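You operate a simulated robot arm through the tools that you are given. There is no shell and no other tool. Be economical: measure what you need, move in short steps, check, and stop when the job is done.

The job below is to be done with a simulated robot arm. You get a single attempt, and the scene is never put back.

## Task
Take the small black weight and leave it on top of the white lot box on the top of the card bench.
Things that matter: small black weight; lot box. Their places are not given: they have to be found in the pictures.

Only the result counts: the job must be done as asked and must still hold three seconds after the hand-in. Knocking over, shifting, dropping, spilling or breaking anything else fails it.

## Robot
A 6-joint arm with a two-finger parallel gripper, fixed in place. Base frame: the origin is at the foot of the arm, x ahead of it, y to its left, z up; the work surface is at about z = 780. Units: mm, degrees, N and s.
With the tool pointing down near the work surface it reaches from about 260 to 680 mm from the base axis. Its first joint turns from -66.0 to 66.0 degrees. Payload 2.9 kg.
The tool frame sits at the grasp point between the pads (the TCP): z along the fingers, y along the line on which they close. The tips reach 30 mm beyond it. The gripper opens to 110 mm. The fingers are 20 mm wide and 10 mm thick; the gripper's body (48 by 112 mm) begins 55 mm behind the TCP.
Orientation is told as [roll, pitch, yaw] about the base's x, y, z axes, in that order, counted from this pose: with the fingers straight down and closing along the base's y, the tool's x points along the base's -x, its y along +y and its z along -z.

## Interface
- The arm moves only by the tool arm_command. Its argument "series" is a list of rows, each a list of 5 numbers: the finger opening in mm, from 0 to 110, then the shift along the base's x, y, z in mm, then the turn about the base's z in degrees. In form: [[jaw, tx, ty, tz, yaw], ...]. A call has 1 to 12 rows; each row is the pose to reach, as a shift and turn from the pose commanded when the call began. A row lasts 0.2 s, in which the tool goes at most 50 mm and 8.6 degrees; a call with a longer step from one row to the next is refused whole, and so is a gripper value outside its range. A pose out of reach is approached as far as the arm can. The call stops where the force on the tool passes 40 N (or 10 N more than at its start, if that is more) or the arm is blocked; 0.2 s more then pass. Each finger travels about 108 mm/s and halts on what it meets, pressing with about 31 N; the grip force reading is that of the motor and also rises with nothing between the fingers. The clock runs only during rows and for 0.2 s after the last one: add rows that repeat a pose to give the fingers time. The reply holds the time, the measured pose of the TCP, the force on the tool along the base axes, the opening and the grip force, in the units named above and with some noise.
- Cameras (640 x 400 px; columns grow to the right, rows downward): "scene" is fixed at [60.1, 423.3, 1380.2]; the picture's right is [-0.89, -0.45, 0.00], its down [-0.27, 0.54, -0.80] and it looks along [0.36, -0.71, -0.60] (base axes); focal length 361 px, centre (320, 200). "wrist" rides on the gripper at [72, 17, -103] in the tool frame; the picture's right is [-0.23, 0.97, 0.00], its down [-0.76, -0.18, -0.62] and it looks along [-0.61, -0.14, 0.78] (tool axes); focal length 222 px, centre (320, 200).
- snapshot(camera): a new picture of that camera. It takes no simulated time.
- locate(camera, pixels): there is no depth. For up to 12 entries [column, row, z] of the newest picture of that camera ("zoom" is the newest enlarged one), the place [x, y] in the base frame at which the ray of that pixel passes the height z, good to about 2 mm. It takes no simulated time.
- inspect(camera, box): a new picture of the part [left, top, right, bottom] of that camera's present view, enlarged. It takes no simulated time.
- finish_job(): hands the job in; it is judged then, once.

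Work in short steps. Measure before you move; look again where a grasp or a placing could have gone wrong, and mend it. You have 60 turns and 30 pictures in all, those below and enlarged ones among them. Open the gripper and draw the arm clear of the work before you hand the job in, unless the task says otherwise; then end with one line.

The tools are called after "Emit:" as a command line: name --pt "numbers of a row" for each row, then --argument value for the rest, lists and objects as JSON in quotes. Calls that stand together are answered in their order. arm_command: Moves the arm, as the interface text tells. Its arguments: {"type":"object","properties":{"series":{"type":"array"}},"required":["series"]} The other tools are called the same way: snapshot (camera) takes a picture; locate (camera, pixels) gives the place at which the rays of pixels pass given heights; inspect (camera, box) takes an enlarged picture of a part of a camera's view; finish_job () hands the job in.

At the start:

```text
clock: 0.0
eef_pos: [243.9, -307.9, 1080.4]
orientation: [0.1, 0.0, 0.0]
wrist_force: [0.5, -1.4, 0.1]
gripper_width: 110.0
grip_force: 0.1
```

scene: 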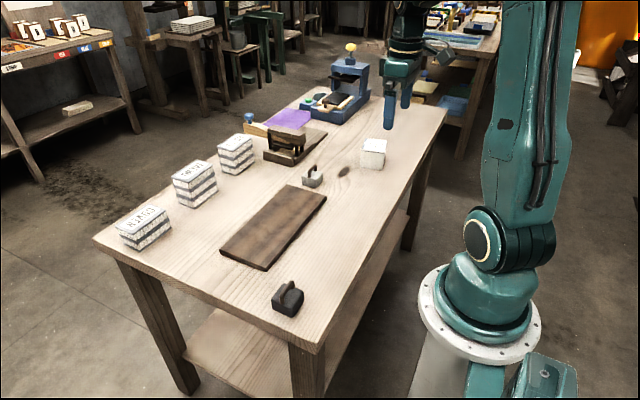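
wrist: 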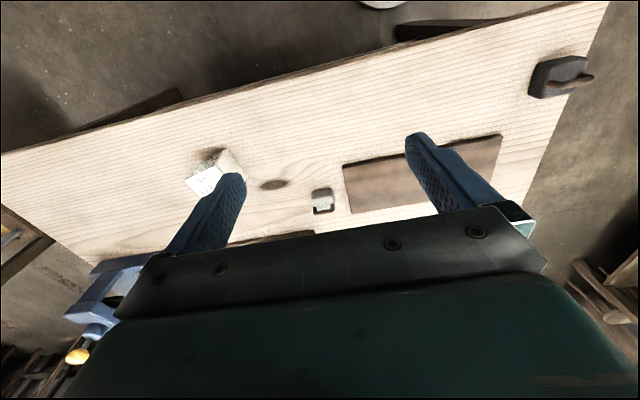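

The scene shows a black weight near (288,298), a grey one near (312,177) and a white box near (373,153). I enlarge both areas to be sure what they are.

Emit:
inspect --camera "scene" --box '[230, 120, 410, 232]'

Emit:
inspect --camera "scene" --box '[240, 260, 340, 322]'

```text
3.56 times, centred on (320, 176) of scene
```

zoom: 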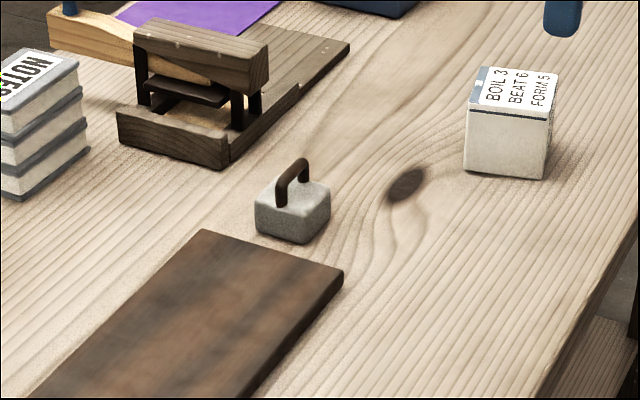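

```text
6.40 times, centred on (290, 291) of scene
```

zoom: 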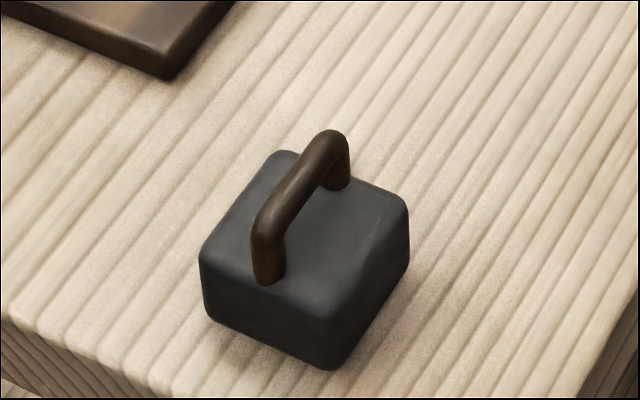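

The black weight is at (288,298), a block with a handle. I check the other white stacks so that the lot box is certain, and locate the weight's points.

Emit:
inspect --camera "scene" --box '[100, 125, 270, 255]'

Emit:
inspect --camera "scene" --box '[340, 125, 410, 175]'

Emit:
locate --camera "scene" --pixels '[[271.9, 309.8, 780], [291.7, 318.5, 780], [303.6, 301, 780], [271.5, 299.5, 810], [284.8, 284, 810], [303.8, 292.5, 810], [291.7, 308.5, 810], [281, 296.5, 830], [292.5, 282, 830]]'

```text
3.08 times, centred on (185, 190) of scene
```

zoom: 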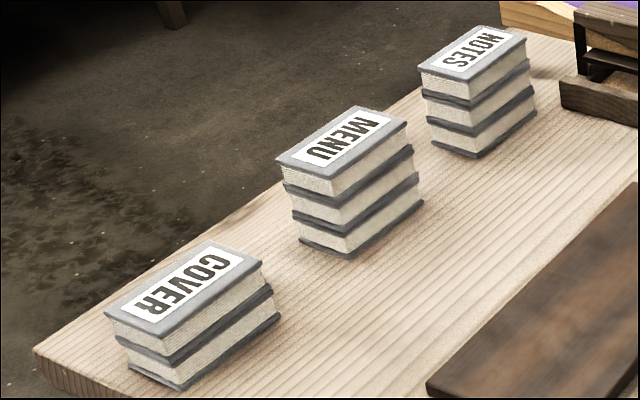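

```text
8.00 times, centred on (375, 150) of scene
```

zoom: 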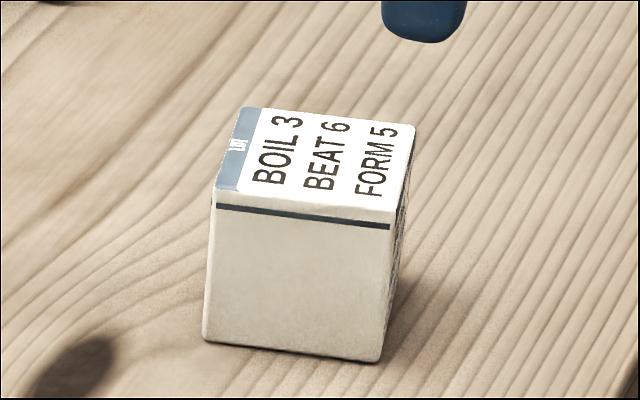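

```text
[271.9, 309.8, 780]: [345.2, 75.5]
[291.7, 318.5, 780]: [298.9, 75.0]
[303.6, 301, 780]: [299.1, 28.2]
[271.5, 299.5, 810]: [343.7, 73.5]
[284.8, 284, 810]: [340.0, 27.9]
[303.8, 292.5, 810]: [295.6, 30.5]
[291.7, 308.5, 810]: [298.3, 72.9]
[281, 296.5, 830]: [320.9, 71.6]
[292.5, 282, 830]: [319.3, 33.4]
```

The blue end tab of the box at (373,153) looks like "LOT", and the other stacks are books. I locate the box's corners on several heights.

Emit:
locate --camera "zoom" --pixels '[[203, 340, 780], [380, 360, 780], [213, 190, 830], [392, 214, 830], [413, 125, 830], [242, 108, 830], [213, 190, 840], [392, 214, 840], [413, 125, 840], [242, 108, 840]]'

Emit:
inspect --camera "wrist" --box '[160, 130, 280, 210]'

```text
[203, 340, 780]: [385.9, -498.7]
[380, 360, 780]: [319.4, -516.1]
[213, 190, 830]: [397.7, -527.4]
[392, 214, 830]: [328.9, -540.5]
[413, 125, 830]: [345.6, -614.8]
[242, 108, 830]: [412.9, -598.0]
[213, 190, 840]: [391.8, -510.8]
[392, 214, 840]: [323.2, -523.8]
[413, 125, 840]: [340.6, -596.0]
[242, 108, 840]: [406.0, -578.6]
```

```text
5.00 times, centred on (220, 170) of wrist
```

zoom: 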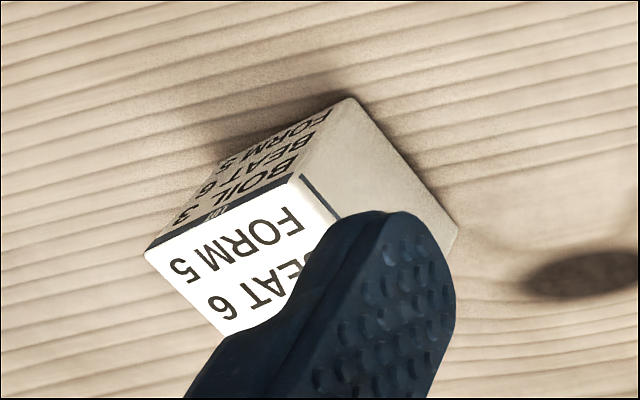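

The lot box top is at about z=847, centre (361,-540), and the weight is centred near (321,51) with about a 46 mm body. I move above the weight with the jaws open.

Emit:
arm_command --pt "110 15 36 0 0" --pt "110 30 72 0 0" --pt "110 40 108 0 0" --pt "110 50 144 0 0" --pt "110 60 180 0 0" --pt "110 66 216 0 0" --pt "110 70 252 0 0" --pt "110 73 288 -20 0" --pt "110 75 324 -50 0" --pt "110 77 359 -80 0" --pt "110 77 359 -100 0"

Emit:
snapshot --camera "wrist"

Emit:
snapshot --camera "scene"

```text
clock: 2.4
eef_pos: [321.6, 53.6, 980.4]
orientation: [0.0, -0.1, 0.1]
wrist_force: [-1.0, 0.5, -0.3]
gripper_width: 109.9
grip_force: 0.1
```

```text
22 pictures are left
```

wrist: 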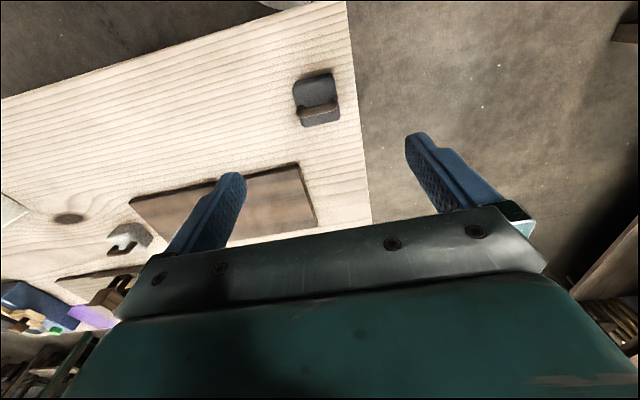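

```text
21 pictures are left
```

scene: 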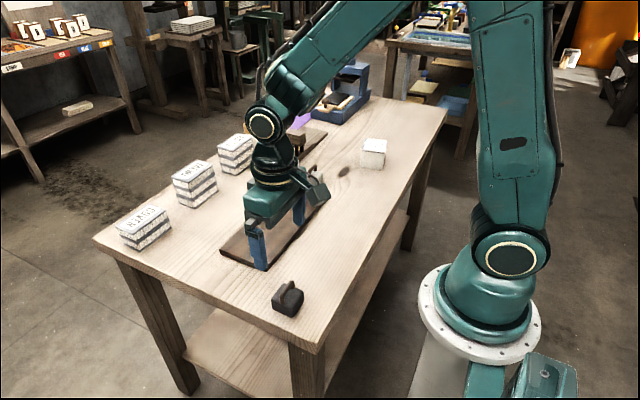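

The weight shows at (318,100) in the wrist view. I cross-check its position with locate.

Emit:
locate --camera "wrist" --pixels '[[293, 82, 810], [331, 73, 810], [340, 121, 780], [303, 127, 780], [298, 109, 840], [338, 102, 840]]'

Emit:
inspect --camera "wrist" --box '[270, 55, 370, 140]'

```text
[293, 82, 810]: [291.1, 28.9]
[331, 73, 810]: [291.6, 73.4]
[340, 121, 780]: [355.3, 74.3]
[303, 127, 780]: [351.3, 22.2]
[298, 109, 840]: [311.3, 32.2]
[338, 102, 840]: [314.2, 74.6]
```

```text
4.71 times, centred on (320, 98) of wrist
```

zoom: 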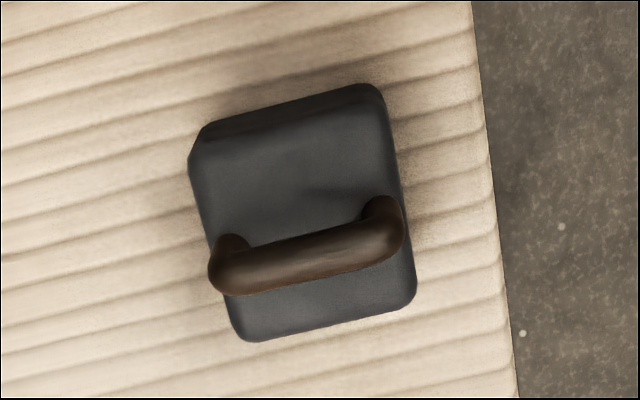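

Both cameras agree: centre about (321,51), body roughly 46 mm across y, handle along y. I lower to TCP z about 814, with the tips just above the table.

Emit:
arm_command --pt "110 -0.5 -2.5 -45 0" --pt "110 -0.5 -2.5 -90 0" --pt "110 -0.5 -2.5 -125 0" --pt "110 -0.5 -2.5 -150 0" --pt "110 -0.5 -2.5 -166 0" --pt "110 -0.5 -2.5 -166 0"

Emit:
snapshot --camera "scene"

Emit:
snapshot --camera "wrist"

```text
clock: 3.8
eef_pos: [322.8, 49.4, 813.3]
orientation: [0.0, 0.0, 0.0]
wrist_force: [-0.8, 1.1, 0.0]
gripper_width: 110.0
grip_force: 0.0
```

```text
19 pictures are left
```

scene: 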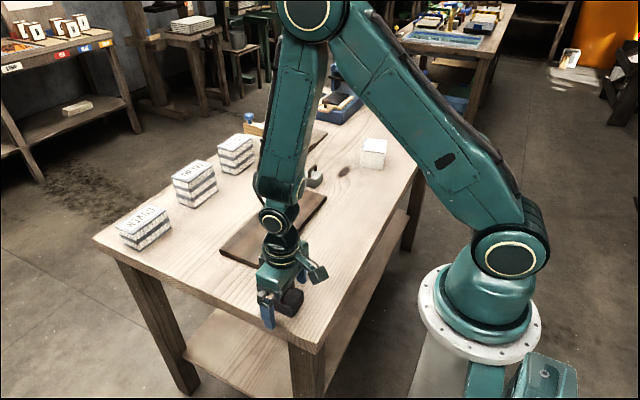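

```text
18 pictures are left
```

wrist: 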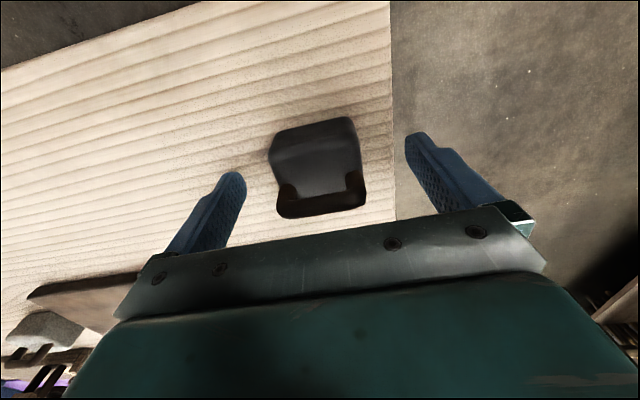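

The weight sits between the fingers. I close on its body, giving the fingers time.

Emit:
arm_command --pt "70 0 0 0 0" --pt "45 0 0 0 0" --pt "30 0 0 0 0" --pt "30 0 0 0 0" --pt "30 0 0 0 0"

```text
clock: 5.0
eef_pos: [321.4, 49.0, 815.4]
orientation: [-0.1, 0.0, 0.0]
wrist_force: [0.1, 0.6, -0.1]
gripper_width: 49.5
grip_force: 30.8
```

Gripped at 49.5 mm with 31 N. I lift a little and check.

Emit:
arm_command --pt "30 0 0 8 0" --pt "30 0 0 25 0" --pt "30 0 0 60 0" --pt "30 0 0 100 0" --pt "30 0 0 140 0" --pt "30 0 0 170 0" --pt "30 0 0 170 0"

Emit:
snapshot --camera "wrist"

```text
clock: 6.6
eef_pos: [321.1, 46.4, 983.3]
orientation: [-0.1, 0.0, 0.0]
wrist_force: [0.6, 0.2, -2.4]
gripper_width: 49.9
grip_force: 30.4
```

```text
17 pictures are left
```

wrist: 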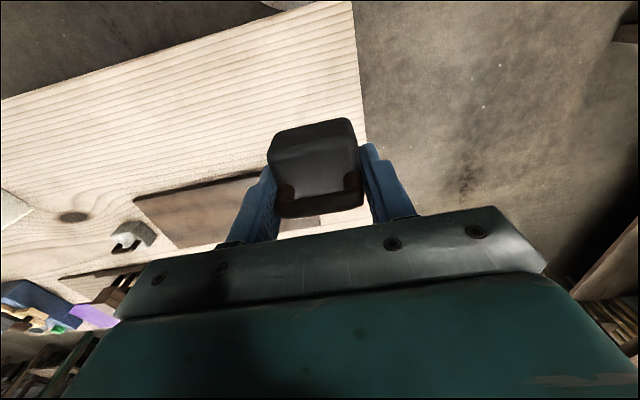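

The weight is held. Before travelling I check where the blue press stands relative to the lot box.

Emit:
locate --camera "scene" --pixels '[[368, 98, 780], [335, 122, 780], [368, 68, 900], [350, 48, 950], [330, 70, 900], [374, 138, 847]]'

```text
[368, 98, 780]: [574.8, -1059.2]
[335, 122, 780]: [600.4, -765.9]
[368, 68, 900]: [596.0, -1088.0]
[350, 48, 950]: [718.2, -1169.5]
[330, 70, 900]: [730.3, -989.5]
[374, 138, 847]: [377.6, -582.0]
```

The press is well clear (x about 600, y below -760). I carry the weight at z about 983 toward the box.

Emit:
arm_command --pt "30 3 -35 0 0" --pt "30 6 -80 0 0" --pt "30 10 -125 0 0" --pt "30 14 -170 0 0" --pt "30 18 -215 0 0" --pt "30 22 -260 0 0" --pt "30 26 -305 0 0" --pt "30 30 -350 0 0" --pt "30 34 -395 0 0" --pt "30 37 -440 0 0" --pt "30 39 -480 0 0" --pt "30 40 -510 0 0"

Emit:
snapshot --camera "wrist"

Emit:
snapshot --camera "scene"

```text
clock: 9.2
eef_pos: [360.4, -462.3, 985.0]
orientation: [0.0, -0.1, 0.0]
wrist_force: [0.4, -1.2, -2.9]
gripper_width: 49.5
grip_force: 31.1
```

```text
16 pictures are left
```

wrist: 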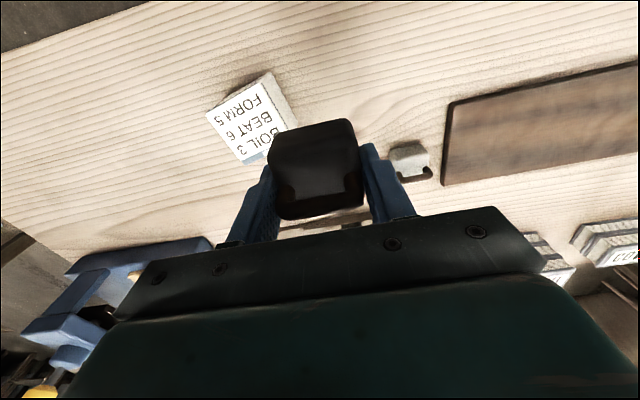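

```text
15 pictures are left
```

scene: 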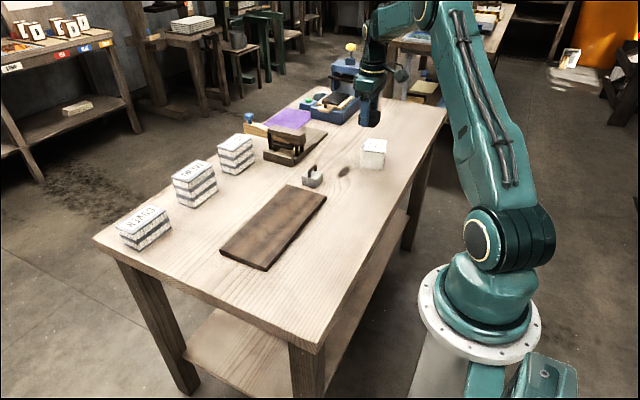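

The box shows near (250,115) in the wrist view. I enlarge it and re-measure the top corners from this side.

Emit:
inspect --camera "wrist" --box '[190, 60, 310, 175]'

```text
3.48 times, centred on (250, 118) of wrist
```

zoom: 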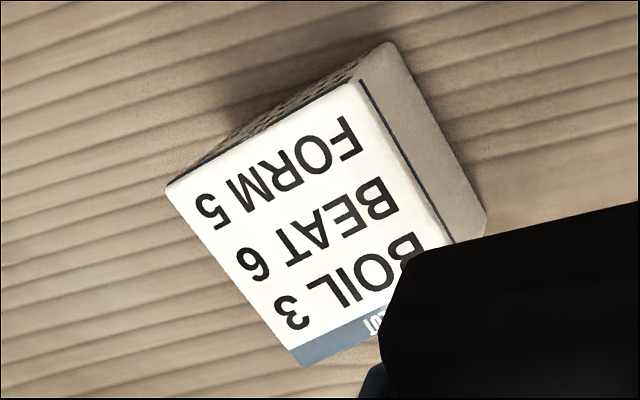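

Emit:
locate --camera "zoom" --pixels '[[167, 187, 847], [355, 80, 847], [302, 366, 847], [392, 43, 780], [486, 222, 780], [355, 80, 835]]'

```text
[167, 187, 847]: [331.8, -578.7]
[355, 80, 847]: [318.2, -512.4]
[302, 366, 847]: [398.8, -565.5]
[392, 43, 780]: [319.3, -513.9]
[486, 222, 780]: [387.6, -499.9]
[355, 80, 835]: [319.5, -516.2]
```

The top centre is confirmed at about (358.5,-539), the box turned about 11.6°. I align over it, turn to match, and lower to about 30 mm above.

Emit:
arm_command --pt "30 -1 -30 0 4" --pt "30 -2 -60 0 8" --pt "30 -2 -77 0 11.6" --pt "30 -2 -77 -25 11.6" --pt "30 -2 -77 -55 11.6" --pt "30 -2 -77 -72 11.6" --pt "30 -2 -77 -72 11.6" --pt "30 -2 -77 -72 11.6"

Emit:
inspect --camera "scene" --box '[320, 90, 430, 180]'

Emit:
snapshot --camera "wrist"

```text
clock: 11.0
eef_pos: [357.3, -538.5, 914.2]
orientation: [0.1, -0.1, 11.6]
wrist_force: [0.1, 0.4, -1.7]
gripper_width: 49.6
grip_force: 30.7
```

```text
4.44 times, centred on (375, 135) of scene
```

zoom: 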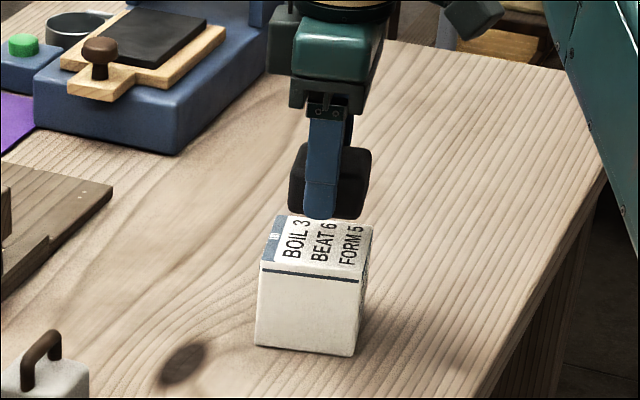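

```text
12 pictures are left
```

wrist: 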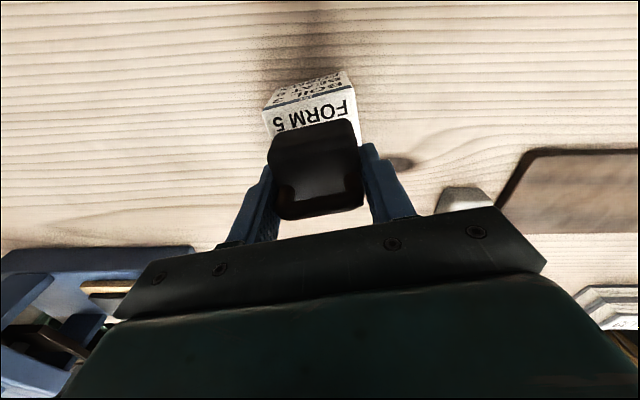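

The weight is aligned above the box, bottom about 30 mm up. I lower gently to just above contact.

Emit:
arm_command --pt "30 1 0 -12 0" --pt "30 1 0 -22 0" --pt "30 1 0 -27 0" --pt "30 1 0 -29 0" --pt "30 1 0 -29 0"

Emit:
inspect --camera "scene" --box '[345, 110, 405, 175]'

```text
clock: 12.2
eef_pos: [359.4, -538.9, 885.4]
orientation: [0.0, -0.1, 11.6]
wrist_force: [-0.2, -1.0, -2.2]
gripper_width: 50.0
grip_force: 31.2
```

```text
6.15 times, centred on (375, 142) of scene
```

zoom: 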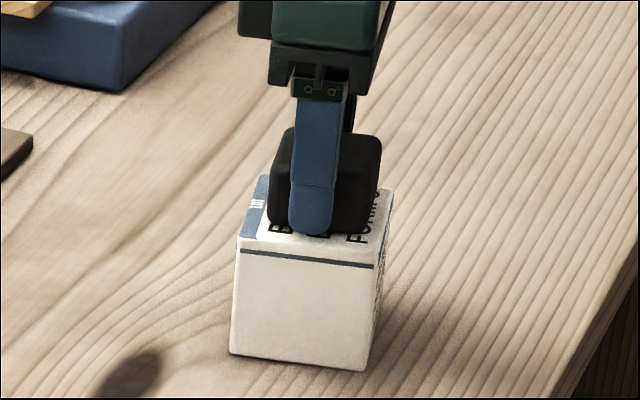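

Still free (about -2 N, the weight's own load) and a few mm above the top. I go down in 1 mm steps to touch.

Emit:
arm_command --pt "30 0 0 -1 0" --pt "30 0 0 -2 0" --pt "30 0 0 -2 0"

```text
clock: 13.0
eef_pos: [359.8, -539.2, 882.6]
orientation: [-0.1, 0.0, 11.6]
wrist_force: [-4.2, 3.1, 11.0]
gripper_width: 49.8
grip_force: 30.7
```

Contact (11 N up). I release with a small easing upward, the jaws opening just enough first.

Emit:
arm_command --pt "51 0 0 0.5 0" --pt "56 0 0 0.5 0" --pt "66 0 0 0.5 0" --pt "80 0 0 0.5 0" --pt "80 0 0 0.5 0"

Emit:
inspect --camera "scene" --box '[345, 110, 405, 175]'

```text
clock: 14.2
eef_pos: [360.3, -538.6, 882.5]
orientation: [0.0, 0.1, 11.6]
wrist_force: [0.7, 0.2, 0.4]
gripper_width: 80.0
grip_force: 0.0
```

```text
6.15 times, centred on (375, 142) of scene
```

zoom: 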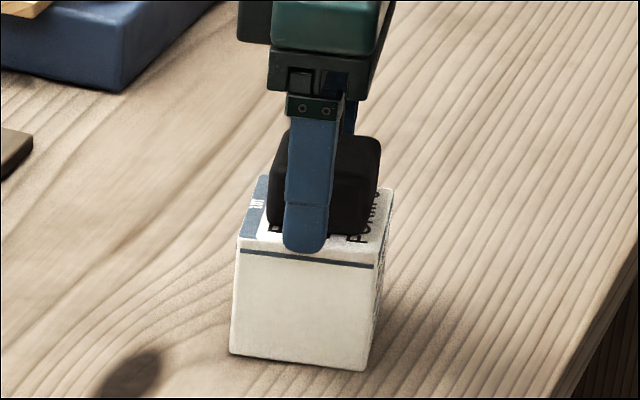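

The weight rests on the box and the fingers are free. I go straight up, then draw back toward the base.

Emit:
arm_command --pt "80 0 0 10 0" --pt "80 0 0 35 0" --pt "80 0 0 75 0" --pt "80 0 0 115 0" --pt "80 0 0 155 0" --pt "80 -15 40 175 0" --pt "80 -35 80 190 0" --pt "80 -55 120 200 0" --pt "80 -70 160 200 0" --pt "80 -85 200 200 0" --pt "80 -85 200 200 0"

Emit:
inspect --camera "scene" --box '[320, 90, 430, 180]'

Emit:
snapshot --camera "scene"

```text
clock: 16.6
eef_pos: [275.2, -340.1, 1084.9]
orientation: [0.0, -0.1, 11.6]
wrist_force: [0.3, 0.7, -0.6]
gripper_width: 79.8
grip_force: 0.2
```

```text
4.44 times, centred on (375, 135) of scene
```

zoom: 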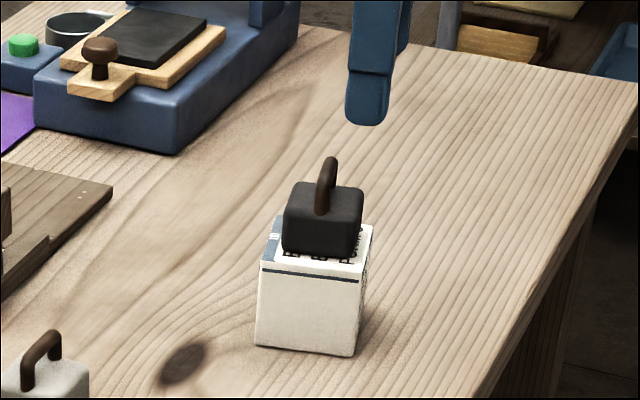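

```text
8 pictures are left
```

scene: 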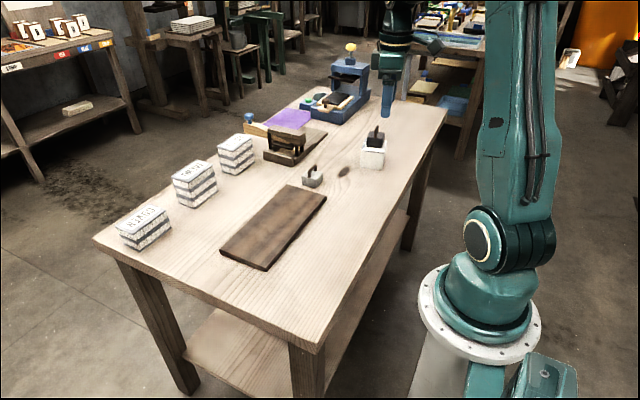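

The black weight stands centred on the lot box at (373,145), everything else is unmoved and the arm is clear. I hand the job in.

Emit:
finish_job

```text
The job is handed in.
```

The small black weight is resting on top of the white lot box, nothing else was moved, and the arm is drawn clear with the gripper open.
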